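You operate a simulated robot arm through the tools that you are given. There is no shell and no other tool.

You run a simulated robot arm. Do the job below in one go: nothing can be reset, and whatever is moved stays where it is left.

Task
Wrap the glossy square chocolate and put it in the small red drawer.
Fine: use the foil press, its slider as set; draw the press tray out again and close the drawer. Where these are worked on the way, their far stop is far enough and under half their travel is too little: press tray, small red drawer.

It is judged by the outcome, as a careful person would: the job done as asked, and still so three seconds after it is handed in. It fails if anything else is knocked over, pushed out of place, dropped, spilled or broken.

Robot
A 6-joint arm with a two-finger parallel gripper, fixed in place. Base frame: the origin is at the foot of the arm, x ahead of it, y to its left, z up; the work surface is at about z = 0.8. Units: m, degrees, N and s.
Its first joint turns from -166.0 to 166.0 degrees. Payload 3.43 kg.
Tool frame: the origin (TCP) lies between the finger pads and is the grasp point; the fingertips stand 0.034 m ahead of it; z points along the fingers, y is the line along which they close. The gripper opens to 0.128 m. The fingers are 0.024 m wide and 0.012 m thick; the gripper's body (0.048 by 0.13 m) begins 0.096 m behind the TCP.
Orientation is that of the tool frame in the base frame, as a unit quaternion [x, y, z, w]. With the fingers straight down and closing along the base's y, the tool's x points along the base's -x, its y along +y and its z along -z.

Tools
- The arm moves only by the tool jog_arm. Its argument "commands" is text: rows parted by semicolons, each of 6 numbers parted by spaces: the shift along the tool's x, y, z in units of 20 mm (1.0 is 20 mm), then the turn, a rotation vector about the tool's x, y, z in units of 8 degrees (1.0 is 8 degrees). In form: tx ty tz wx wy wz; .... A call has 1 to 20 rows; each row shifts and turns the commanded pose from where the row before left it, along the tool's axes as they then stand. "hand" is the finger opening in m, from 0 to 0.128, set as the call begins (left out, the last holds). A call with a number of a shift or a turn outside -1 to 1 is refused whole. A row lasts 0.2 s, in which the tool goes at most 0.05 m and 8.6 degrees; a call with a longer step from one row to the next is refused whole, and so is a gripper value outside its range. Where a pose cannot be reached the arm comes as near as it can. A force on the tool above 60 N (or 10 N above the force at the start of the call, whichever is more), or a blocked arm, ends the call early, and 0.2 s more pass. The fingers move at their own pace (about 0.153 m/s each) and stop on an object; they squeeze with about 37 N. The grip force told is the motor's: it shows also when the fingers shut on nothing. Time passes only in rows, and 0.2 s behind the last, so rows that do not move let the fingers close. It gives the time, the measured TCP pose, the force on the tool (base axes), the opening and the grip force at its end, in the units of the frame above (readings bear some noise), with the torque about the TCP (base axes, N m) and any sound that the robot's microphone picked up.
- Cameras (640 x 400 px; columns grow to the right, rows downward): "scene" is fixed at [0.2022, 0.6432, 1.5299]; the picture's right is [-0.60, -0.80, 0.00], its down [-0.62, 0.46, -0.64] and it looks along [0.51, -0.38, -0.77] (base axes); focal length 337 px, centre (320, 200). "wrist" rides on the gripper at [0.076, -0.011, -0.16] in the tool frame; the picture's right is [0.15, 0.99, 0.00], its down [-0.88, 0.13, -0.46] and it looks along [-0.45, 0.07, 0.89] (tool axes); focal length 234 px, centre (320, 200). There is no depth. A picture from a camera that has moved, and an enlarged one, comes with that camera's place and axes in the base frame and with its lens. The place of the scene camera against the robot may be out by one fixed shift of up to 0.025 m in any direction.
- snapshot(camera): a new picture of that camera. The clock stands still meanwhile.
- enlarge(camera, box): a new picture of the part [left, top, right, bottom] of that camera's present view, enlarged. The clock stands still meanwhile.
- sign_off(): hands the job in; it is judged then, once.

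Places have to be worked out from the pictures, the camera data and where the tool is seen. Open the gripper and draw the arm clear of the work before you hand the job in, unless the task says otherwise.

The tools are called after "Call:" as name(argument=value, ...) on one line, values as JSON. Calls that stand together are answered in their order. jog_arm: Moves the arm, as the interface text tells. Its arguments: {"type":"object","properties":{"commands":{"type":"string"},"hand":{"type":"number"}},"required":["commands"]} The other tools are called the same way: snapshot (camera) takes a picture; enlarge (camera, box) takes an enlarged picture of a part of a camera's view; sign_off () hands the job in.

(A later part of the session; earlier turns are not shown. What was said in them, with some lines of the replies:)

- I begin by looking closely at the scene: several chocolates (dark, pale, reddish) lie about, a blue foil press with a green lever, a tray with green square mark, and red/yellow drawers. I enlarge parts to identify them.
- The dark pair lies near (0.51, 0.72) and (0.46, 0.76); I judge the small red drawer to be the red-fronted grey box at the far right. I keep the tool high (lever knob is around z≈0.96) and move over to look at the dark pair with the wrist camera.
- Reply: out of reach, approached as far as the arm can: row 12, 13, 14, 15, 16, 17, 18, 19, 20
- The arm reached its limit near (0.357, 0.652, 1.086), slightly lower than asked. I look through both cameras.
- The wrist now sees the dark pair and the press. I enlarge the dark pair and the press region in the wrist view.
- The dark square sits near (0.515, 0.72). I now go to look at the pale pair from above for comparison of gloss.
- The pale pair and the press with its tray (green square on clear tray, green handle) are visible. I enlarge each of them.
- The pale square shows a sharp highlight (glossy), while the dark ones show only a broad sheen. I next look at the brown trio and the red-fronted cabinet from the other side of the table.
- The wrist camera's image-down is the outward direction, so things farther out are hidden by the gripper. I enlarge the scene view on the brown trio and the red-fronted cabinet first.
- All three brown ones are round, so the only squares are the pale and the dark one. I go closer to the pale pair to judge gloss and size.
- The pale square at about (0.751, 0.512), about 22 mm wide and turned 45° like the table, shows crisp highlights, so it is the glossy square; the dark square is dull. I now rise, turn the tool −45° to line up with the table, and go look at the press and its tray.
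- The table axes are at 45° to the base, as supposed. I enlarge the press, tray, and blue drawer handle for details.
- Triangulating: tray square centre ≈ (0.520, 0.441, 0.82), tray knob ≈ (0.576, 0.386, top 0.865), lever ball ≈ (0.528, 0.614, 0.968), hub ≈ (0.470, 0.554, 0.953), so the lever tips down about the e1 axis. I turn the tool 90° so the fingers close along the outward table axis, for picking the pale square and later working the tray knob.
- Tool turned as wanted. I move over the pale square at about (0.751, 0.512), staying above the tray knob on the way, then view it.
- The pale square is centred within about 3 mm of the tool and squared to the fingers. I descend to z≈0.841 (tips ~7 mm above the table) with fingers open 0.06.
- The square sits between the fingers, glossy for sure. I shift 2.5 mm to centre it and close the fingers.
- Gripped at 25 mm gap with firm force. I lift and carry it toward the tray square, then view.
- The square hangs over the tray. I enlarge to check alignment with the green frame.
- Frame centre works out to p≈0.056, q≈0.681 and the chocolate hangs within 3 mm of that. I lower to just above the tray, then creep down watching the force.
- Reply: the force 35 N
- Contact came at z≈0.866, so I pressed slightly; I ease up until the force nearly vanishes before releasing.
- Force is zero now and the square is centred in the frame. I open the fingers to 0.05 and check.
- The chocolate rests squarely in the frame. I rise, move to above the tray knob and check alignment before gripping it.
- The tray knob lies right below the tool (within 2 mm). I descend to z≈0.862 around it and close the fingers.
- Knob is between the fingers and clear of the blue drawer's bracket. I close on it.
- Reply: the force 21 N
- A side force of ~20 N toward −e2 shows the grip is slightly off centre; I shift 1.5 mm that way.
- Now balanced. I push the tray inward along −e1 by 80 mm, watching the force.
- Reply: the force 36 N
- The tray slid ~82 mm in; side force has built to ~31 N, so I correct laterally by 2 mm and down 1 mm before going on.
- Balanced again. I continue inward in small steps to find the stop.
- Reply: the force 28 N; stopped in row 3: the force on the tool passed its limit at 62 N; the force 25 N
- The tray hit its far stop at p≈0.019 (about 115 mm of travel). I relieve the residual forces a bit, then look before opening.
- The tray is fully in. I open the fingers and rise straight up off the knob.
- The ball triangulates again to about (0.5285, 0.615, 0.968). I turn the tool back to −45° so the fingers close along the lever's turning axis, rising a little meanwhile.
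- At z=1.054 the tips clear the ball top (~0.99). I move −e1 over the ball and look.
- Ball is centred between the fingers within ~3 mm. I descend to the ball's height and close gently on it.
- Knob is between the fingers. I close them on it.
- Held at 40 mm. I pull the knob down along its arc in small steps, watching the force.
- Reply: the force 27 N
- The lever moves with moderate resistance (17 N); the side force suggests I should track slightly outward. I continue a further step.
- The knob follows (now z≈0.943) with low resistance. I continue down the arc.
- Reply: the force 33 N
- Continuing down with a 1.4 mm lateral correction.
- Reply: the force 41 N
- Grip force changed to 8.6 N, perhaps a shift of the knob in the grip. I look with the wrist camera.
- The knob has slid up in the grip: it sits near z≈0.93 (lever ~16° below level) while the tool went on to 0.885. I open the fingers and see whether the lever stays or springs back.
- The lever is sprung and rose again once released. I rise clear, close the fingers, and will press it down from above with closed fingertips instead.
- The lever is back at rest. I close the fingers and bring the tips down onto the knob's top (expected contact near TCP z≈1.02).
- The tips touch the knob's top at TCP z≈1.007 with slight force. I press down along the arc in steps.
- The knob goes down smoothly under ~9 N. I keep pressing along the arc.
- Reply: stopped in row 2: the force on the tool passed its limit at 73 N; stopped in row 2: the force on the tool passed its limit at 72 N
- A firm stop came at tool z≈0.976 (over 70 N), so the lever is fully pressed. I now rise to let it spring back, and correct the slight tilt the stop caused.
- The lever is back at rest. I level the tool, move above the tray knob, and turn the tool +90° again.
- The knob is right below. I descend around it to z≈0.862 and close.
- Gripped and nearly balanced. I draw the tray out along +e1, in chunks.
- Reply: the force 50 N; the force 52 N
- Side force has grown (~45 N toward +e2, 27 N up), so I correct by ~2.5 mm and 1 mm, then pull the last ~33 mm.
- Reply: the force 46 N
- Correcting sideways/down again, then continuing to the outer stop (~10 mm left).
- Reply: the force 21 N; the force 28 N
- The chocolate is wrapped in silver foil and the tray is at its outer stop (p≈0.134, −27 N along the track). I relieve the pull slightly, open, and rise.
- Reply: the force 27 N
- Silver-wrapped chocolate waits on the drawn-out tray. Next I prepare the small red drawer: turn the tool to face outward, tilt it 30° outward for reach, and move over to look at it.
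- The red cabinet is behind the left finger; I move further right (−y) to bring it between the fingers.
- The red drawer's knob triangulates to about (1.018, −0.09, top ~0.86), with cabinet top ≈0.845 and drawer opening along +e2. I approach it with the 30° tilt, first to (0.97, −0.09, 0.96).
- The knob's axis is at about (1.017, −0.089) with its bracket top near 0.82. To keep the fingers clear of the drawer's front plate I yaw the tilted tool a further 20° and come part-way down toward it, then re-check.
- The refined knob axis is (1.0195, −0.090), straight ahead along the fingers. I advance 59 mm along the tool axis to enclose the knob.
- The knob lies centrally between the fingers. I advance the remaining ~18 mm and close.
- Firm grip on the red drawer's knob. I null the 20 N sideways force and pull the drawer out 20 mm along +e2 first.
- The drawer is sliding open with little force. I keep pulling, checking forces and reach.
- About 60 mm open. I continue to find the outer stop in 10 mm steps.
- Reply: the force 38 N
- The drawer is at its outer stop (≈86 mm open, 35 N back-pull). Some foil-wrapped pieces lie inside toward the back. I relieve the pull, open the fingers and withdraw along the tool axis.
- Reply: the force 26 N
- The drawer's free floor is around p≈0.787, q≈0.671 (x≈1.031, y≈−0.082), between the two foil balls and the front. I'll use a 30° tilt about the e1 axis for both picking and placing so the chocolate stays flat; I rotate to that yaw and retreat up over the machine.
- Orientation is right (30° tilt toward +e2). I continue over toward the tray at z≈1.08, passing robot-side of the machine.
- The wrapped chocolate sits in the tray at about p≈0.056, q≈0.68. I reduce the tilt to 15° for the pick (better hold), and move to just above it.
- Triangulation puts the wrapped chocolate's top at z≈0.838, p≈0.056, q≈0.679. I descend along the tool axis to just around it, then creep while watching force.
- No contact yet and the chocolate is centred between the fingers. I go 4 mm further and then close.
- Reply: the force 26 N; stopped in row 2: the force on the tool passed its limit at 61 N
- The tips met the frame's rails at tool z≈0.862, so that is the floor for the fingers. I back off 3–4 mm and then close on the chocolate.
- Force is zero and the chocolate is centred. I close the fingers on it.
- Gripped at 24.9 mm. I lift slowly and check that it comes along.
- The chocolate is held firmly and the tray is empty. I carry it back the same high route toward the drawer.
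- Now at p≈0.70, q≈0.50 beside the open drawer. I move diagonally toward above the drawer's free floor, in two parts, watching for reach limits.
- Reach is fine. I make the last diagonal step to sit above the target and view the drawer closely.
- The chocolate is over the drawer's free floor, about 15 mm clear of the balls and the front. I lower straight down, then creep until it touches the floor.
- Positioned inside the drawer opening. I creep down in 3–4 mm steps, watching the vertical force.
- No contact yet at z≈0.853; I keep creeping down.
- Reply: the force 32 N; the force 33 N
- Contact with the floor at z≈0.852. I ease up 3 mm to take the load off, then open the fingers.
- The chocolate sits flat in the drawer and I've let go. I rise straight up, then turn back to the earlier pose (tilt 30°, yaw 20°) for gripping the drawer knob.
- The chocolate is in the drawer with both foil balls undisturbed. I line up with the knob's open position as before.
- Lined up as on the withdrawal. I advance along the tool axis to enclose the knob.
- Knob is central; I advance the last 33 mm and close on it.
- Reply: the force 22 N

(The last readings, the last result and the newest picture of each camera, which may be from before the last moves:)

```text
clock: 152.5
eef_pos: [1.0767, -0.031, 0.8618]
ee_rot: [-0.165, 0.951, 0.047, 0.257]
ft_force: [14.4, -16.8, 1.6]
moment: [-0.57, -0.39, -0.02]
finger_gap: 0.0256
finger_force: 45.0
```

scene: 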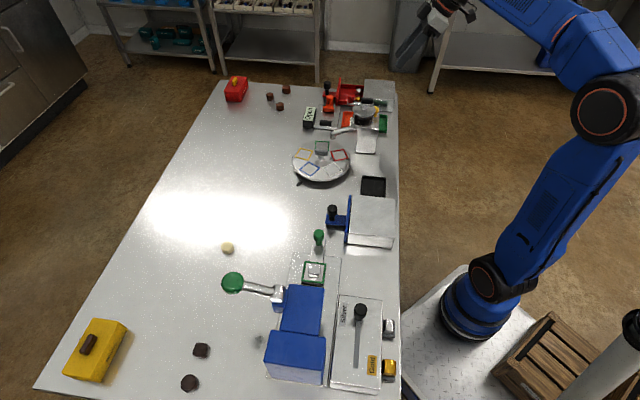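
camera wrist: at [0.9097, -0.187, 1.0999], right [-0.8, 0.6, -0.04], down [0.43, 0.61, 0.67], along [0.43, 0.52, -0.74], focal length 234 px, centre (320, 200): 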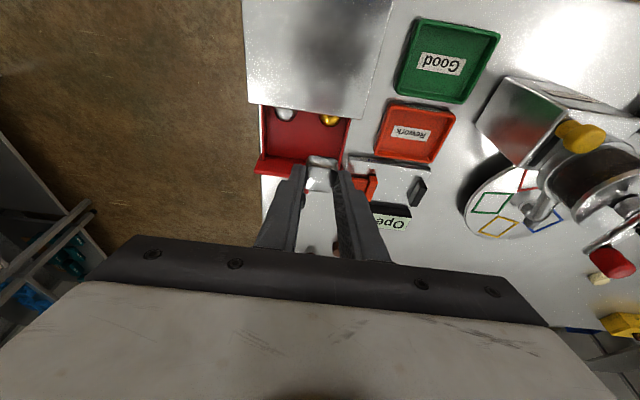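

Gripped. I null the side force and push the drawer in along −e2 gently.

Call:
jog_arm(commands="-0.022 -0.054 0.013 0 0 0;0.2 -0.106 -0.113 0 0 0;0.3 -0.159 -0.17 0 0 0;0.3 -0.159 -0.17 0 0 0;0.3 -0.159 -0.17 0 0 0;0 0 0 0 0 0")

Call:
enlarge(camera="wrist", box=[200, 40, 440, 220])

```text
clock: 153.9
eef_pos: [1.056, -0.0514, 0.8612]
ee_rot: [-0.166, 0.951, 0.047, 0.257]
ft_force: [17.4, -17.2, 14.1]
moment: [-0.72, 0.1, -0.01]
finger_gap: 0.0255
finger_force: 44.9
```

```text
2.22 times, centred on (320, 130) of wrist
camera zoom: at [0.9236, -0.1123, 0.9615], right [-0.46, 0.89, -0.07], down [0.46, 0.3, 0.84], along [0.76, 0.35, -0.54], focal length 520 px, centre (320, 356)
```

zoom: 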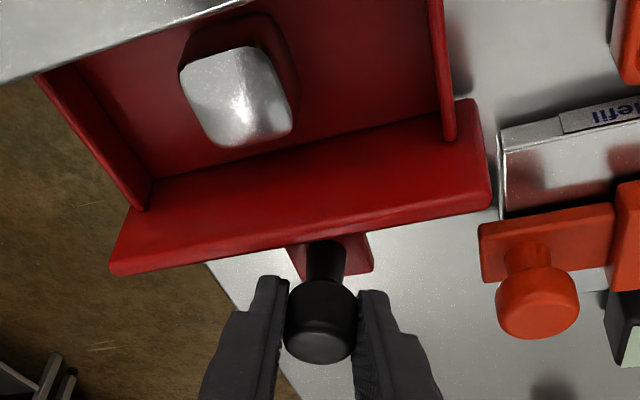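

Closing smoothly (28 mm so far), chocolate stable. I correct the side load and continue.

Call:
jog_arm(commands="-0.037 -0.054 -0.013 0 0 0;0.3 -0.159 -0.17 0 0 0;0.3 -0.159 -0.17 0 0 0;0.3 -0.159 -0.17 0 0 0;0.3 -0.159 -0.17 0 0 0;0 0 0 0 0 0")

Call:
jog_arm(commands="0.3 -0.159 -0.17 0 0 0;0.25 -0.1325 -0.1417 0 0 0;0 0 0 0 0 0")

Call:
enlarge(camera="wrist", box=[200, 40, 440, 220])

```text
clock: 155.3
eef_pos: [1.0339, -0.0729, 0.8615]
ee_rot: [-0.167, 0.951, 0.048, 0.256]
ft_force: [6.5, -5.9, 11.4]
moment: [-0.58, 0.12, 0.06]
finger_gap: 0.0255
finger_force: 45.3
```

```text
clock: 156.1
eef_pos: [1.025, -0.0829, 0.8608]
ee_rot: [-0.167, 0.951, 0.047, 0.257]
ft_force: [6.2, -5.7, 11.5]
moment: [-0.47, -0.05, 0.1]
finger_gap: 0.0256
finger_force: 44.9
```

```text
2.22 times, centred on (320, 130) of wrist
camera zoom: at [0.8934, -0.1428, 0.9615], right [-0.46, 0.89, -0.07], down [0.46, 0.3, 0.84], along [0.76, 0.35, -0.54], focal length 520 px, centre (320, 356)
```

zoom: 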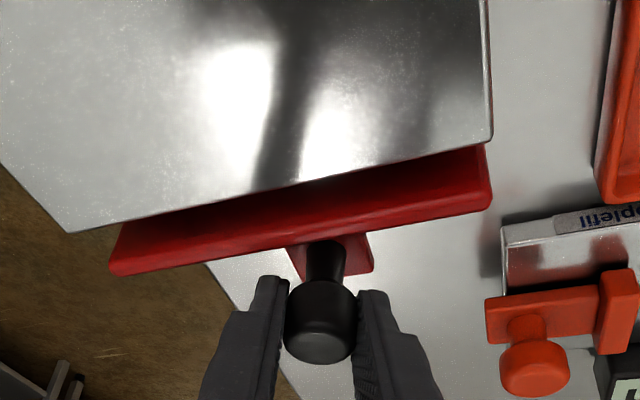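

About 15 mm remains. I push on in small steps to the closed stop.

Call:
jog_arm(commands="0.2 -0.106 -0.113 0 0 0;0.2 -0.106 -0.113 0 0 0;0 0 0 0 0 0")

Call:
jog_arm(commands="0.12 -0.0636 -0.068 0 0 0;0.12 -0.0636 -0.068 0 0 0;0 0 0 0 0 0")

Call:
enlarge(camera="wrist", box=[200, 40, 440, 220])

```text
clock: 156.9
eef_pos: [1.0188, -0.0888, 0.861]
ee_rot: [-0.166, 0.951, 0.047, 0.258]
ft_force: [1.0, 0.2, 12.0]
moment: [0.04, -0.7, -0.01]
finger_gap: 0.0256
finger_force: 45.1
```

```text
clock: 157.7
eef_pos: [1.0173, -0.0917, 0.8623]
ee_rot: [-0.167, 0.951, 0.047, 0.257]
ft_force: [22.3, 30.7, 12.7]
moment: [0.3, -0.95, 0.14]
finger_gap: 0.0256
finger_force: 45.1
```

```text
2.22 times, centred on (320, 130) of wrist
camera zoom: at [0.884, -0.1525, 0.9613], right [-0.46, 0.89, -0.07], down [0.45, 0.3, 0.84], along [0.76, 0.35, -0.54], focal length 520 px, centre (320, 356)
```

zoom: 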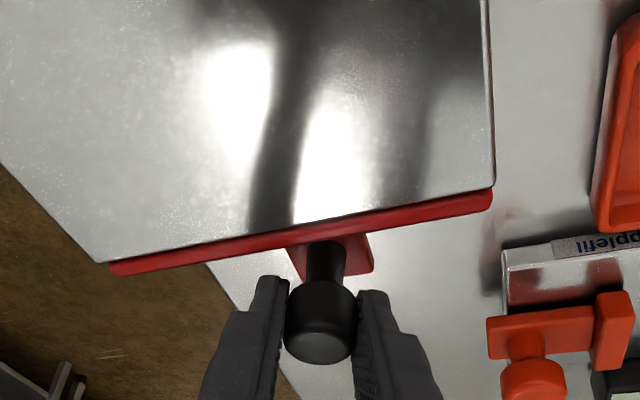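

The drawer is flush and at its stop (37 N back-force). I open the fingers and withdraw along the tool axis.

Call:
jog_arm(commands="0 0 0 0 0 0;0 0 0 0 0 0;0 0 0 0 0 0", hand=0.048)

Call:
jog_arm(commands="0 0 -0.4 0 0 0;0 0 -0.9 0 0 0;0 0 -0.9 0 0 0;0 0 -0.9 0 0 0;0 0 -0.9 0 0 0;0 0 0 0 0 0")

Call:
snapshot(camera="wrist")

Call:
enlarge(camera="scene", box=[300, 60, 410, 140])

```text
clock: 158.5
eef_pos: [1.0157, -0.0962, 0.8605]
ee_rot: [-0.167, 0.951, 0.048, 0.257]
ft_force: [-0.9, 0.5, 0.0]
moment: [0.0, -0.02, -0.01]
finger_gap: 0.0479
finger_force: 0.0
```

```text
clock: 159.9
eef_pos: [0.9775, -0.1089, 0.9291]
ee_rot: [-0.166, 0.951, 0.047, 0.256]
ft_force: [0.2, -0.6, 0.4]
moment: [-0.02, 0.01, 0.03]
finger_gap: 0.048
finger_force: 0.1
```

```text
taken
camera wrist: at [0.8452, -0.169, 1.0294], right [-0.46, 0.89, -0.07], down [0.46, 0.3, 0.84], along [0.76, 0.35, -0.54], focal length 234 px, centre (320, 200)
```

wrist: 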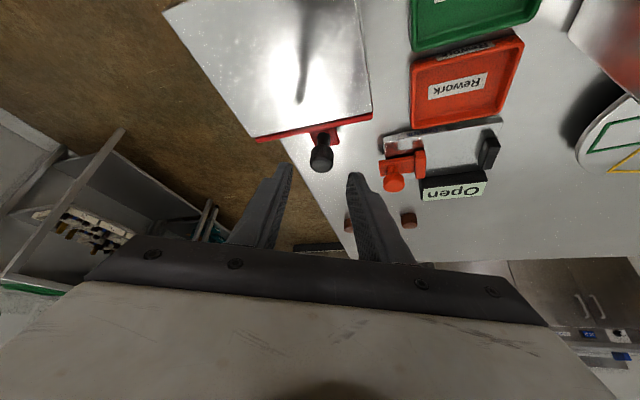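

```text
5.00 times, centred on (355, 100) of scene
camera zoom: at [0.2022, 0.6432, 1.5299], right [-0.6, -0.8, 0.0], down [-0.62, 0.46, -0.64], along [0.51, -0.38, -0.77], focal length 1685 px, centre (145, 700)
```

zoom: 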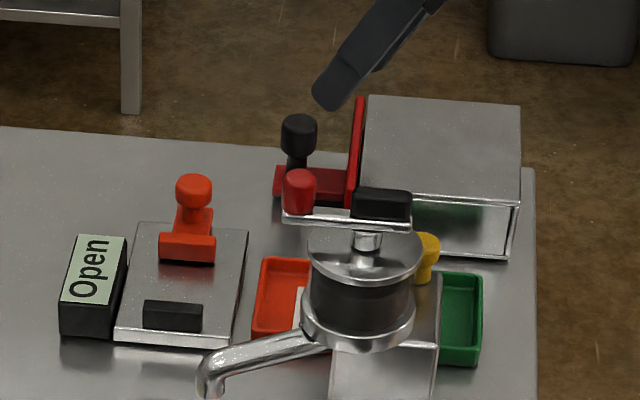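

The drawer is shut as it was at the start. I open the hand fully and draw the arm up and back, clear of the work.

Call:
jog_arm(commands="0.512 0.097 -0.978 0 0 0;0.512 0.097 -0.978 0 0 0;0.512 0.097 -0.978 0 0 0;0.512 0.097 -0.978 0 0 0;0.512 0.097 -0.978 0 0 0;0.512 0.097 -0.978 0 0 0;0.512 0.097 -0.978 0 0 0;0.512 0.097 -0.978 0 0 0;0.512 0.097 -0.978 0 0 0;0.512 0.097 -0.978 0 0 0;0.512 0.097 -0.978 0 0 0;0 0 0 0 0 0")

Call:
jog_arm(commands="0.198 0.974 -0.236 0 0 0;0.198 0.974 -0.236 0 0 0;0.198 0.974 -0.236 0 0 0;0.198 0.974 -0.236 0 0 0;0.198 0.974 -0.236 0 0 0;0.198 0.974 -0.236 0 0 0;0.198 0.974 -0.236 0 0 0;0.198 0.974 -0.236 0 0 0;0.198 0.974 -0.236 0 0 0;0.198 0.974 -0.236 0 0 0;0.198 0.974 -0.236 0 0 0;0.198 0.974 -0.236 0 0 0;0.198 0.974 -0.236 0 0 0;0.198 0.974 -0.236 0 0 0;0 0 0 0 0 0", hand=0.128)

Call:
snapshot(camera="scene")

Call:
snapshot(camera="wrist")

```text
clock: 162.5
eef_pos: [0.7768, -0.1601, 1.058]
ee_rot: [-0.166, 0.951, 0.048, 0.256]
ft_force: [0.0, 0.2, -0.3]
moment: [0.02, 0.0, 0.02]
finger_gap: 0.048
finger_force: 0.0
```

```text
clock: 165.7
eef_pos: [0.606, 0.0712, 1.0893]
ee_rot: [-0.167, 0.951, 0.048, 0.256]
ft_force: [0.2, 0.1, -0.5]
moment: [0.04, 0.04, 0.0]
finger_gap: 0.128
finger_force: 0.1
```

```text
taken
```

scene: 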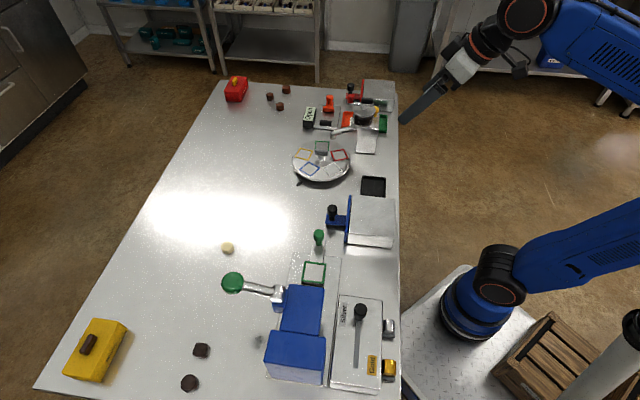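

```text
taken
camera wrist: at [0.4744, 0.0106, 1.1901], right [-0.46, 0.89, -0.07], down [0.46, 0.3, 0.84], along [0.76, 0.35, -0.54], focal length 234 px, centre (320, 200)
```

wrist: 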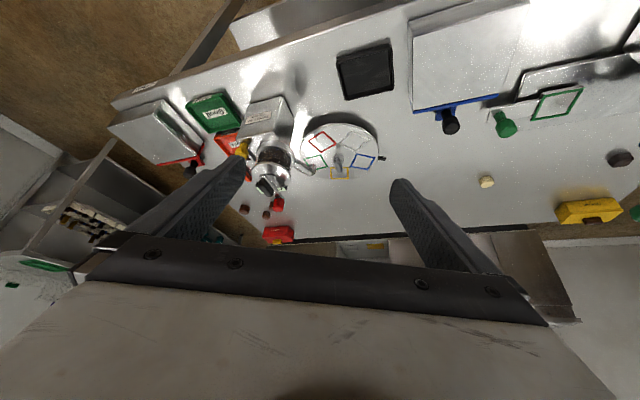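

All is in place: the tray is drawn out and empty, the lever and slider are as before, the red drawer is shut with the foil-wrapped chocolate inside, and the other items are undisturbed. The gripper is open and clear, so I hand the job in.

Call:
sign_off()

```text
The job is handed in.
```

I wrapped the glossy square chocolate (the pale one) in silver foil and put it in the small red drawer, then handed the job in. I don't have the verdict yet.

- **Chocolate choice:** there were only two squares on the table. The pale one showed sharp highlights and the dark one looked dull, so I took the pale one.
- **Press:** I left the slider on Silver. I pushed the tray fully in and pressed the lever down to its stop. The first try, gripping the lever knob, slipped, so I pressed it down from above. The tray is drawn out again to its stop, and the lever has sprung back up.
- **Drawer:** I opened it to its stop, set the chocolate flat on the floor of the drawer, and pushed it closed to its stop. The two foil balls already in there were still in place when I last saw them, before closing it.
- **Firm contact:** while picking up the wrapped chocolate, the fingertips briefly pressed the tray frame at about 61 N. I saw no damage or shift afterwards.

In the last pictures nothing else on the table looked moved. I left the gripper open and the arm clear of the work.
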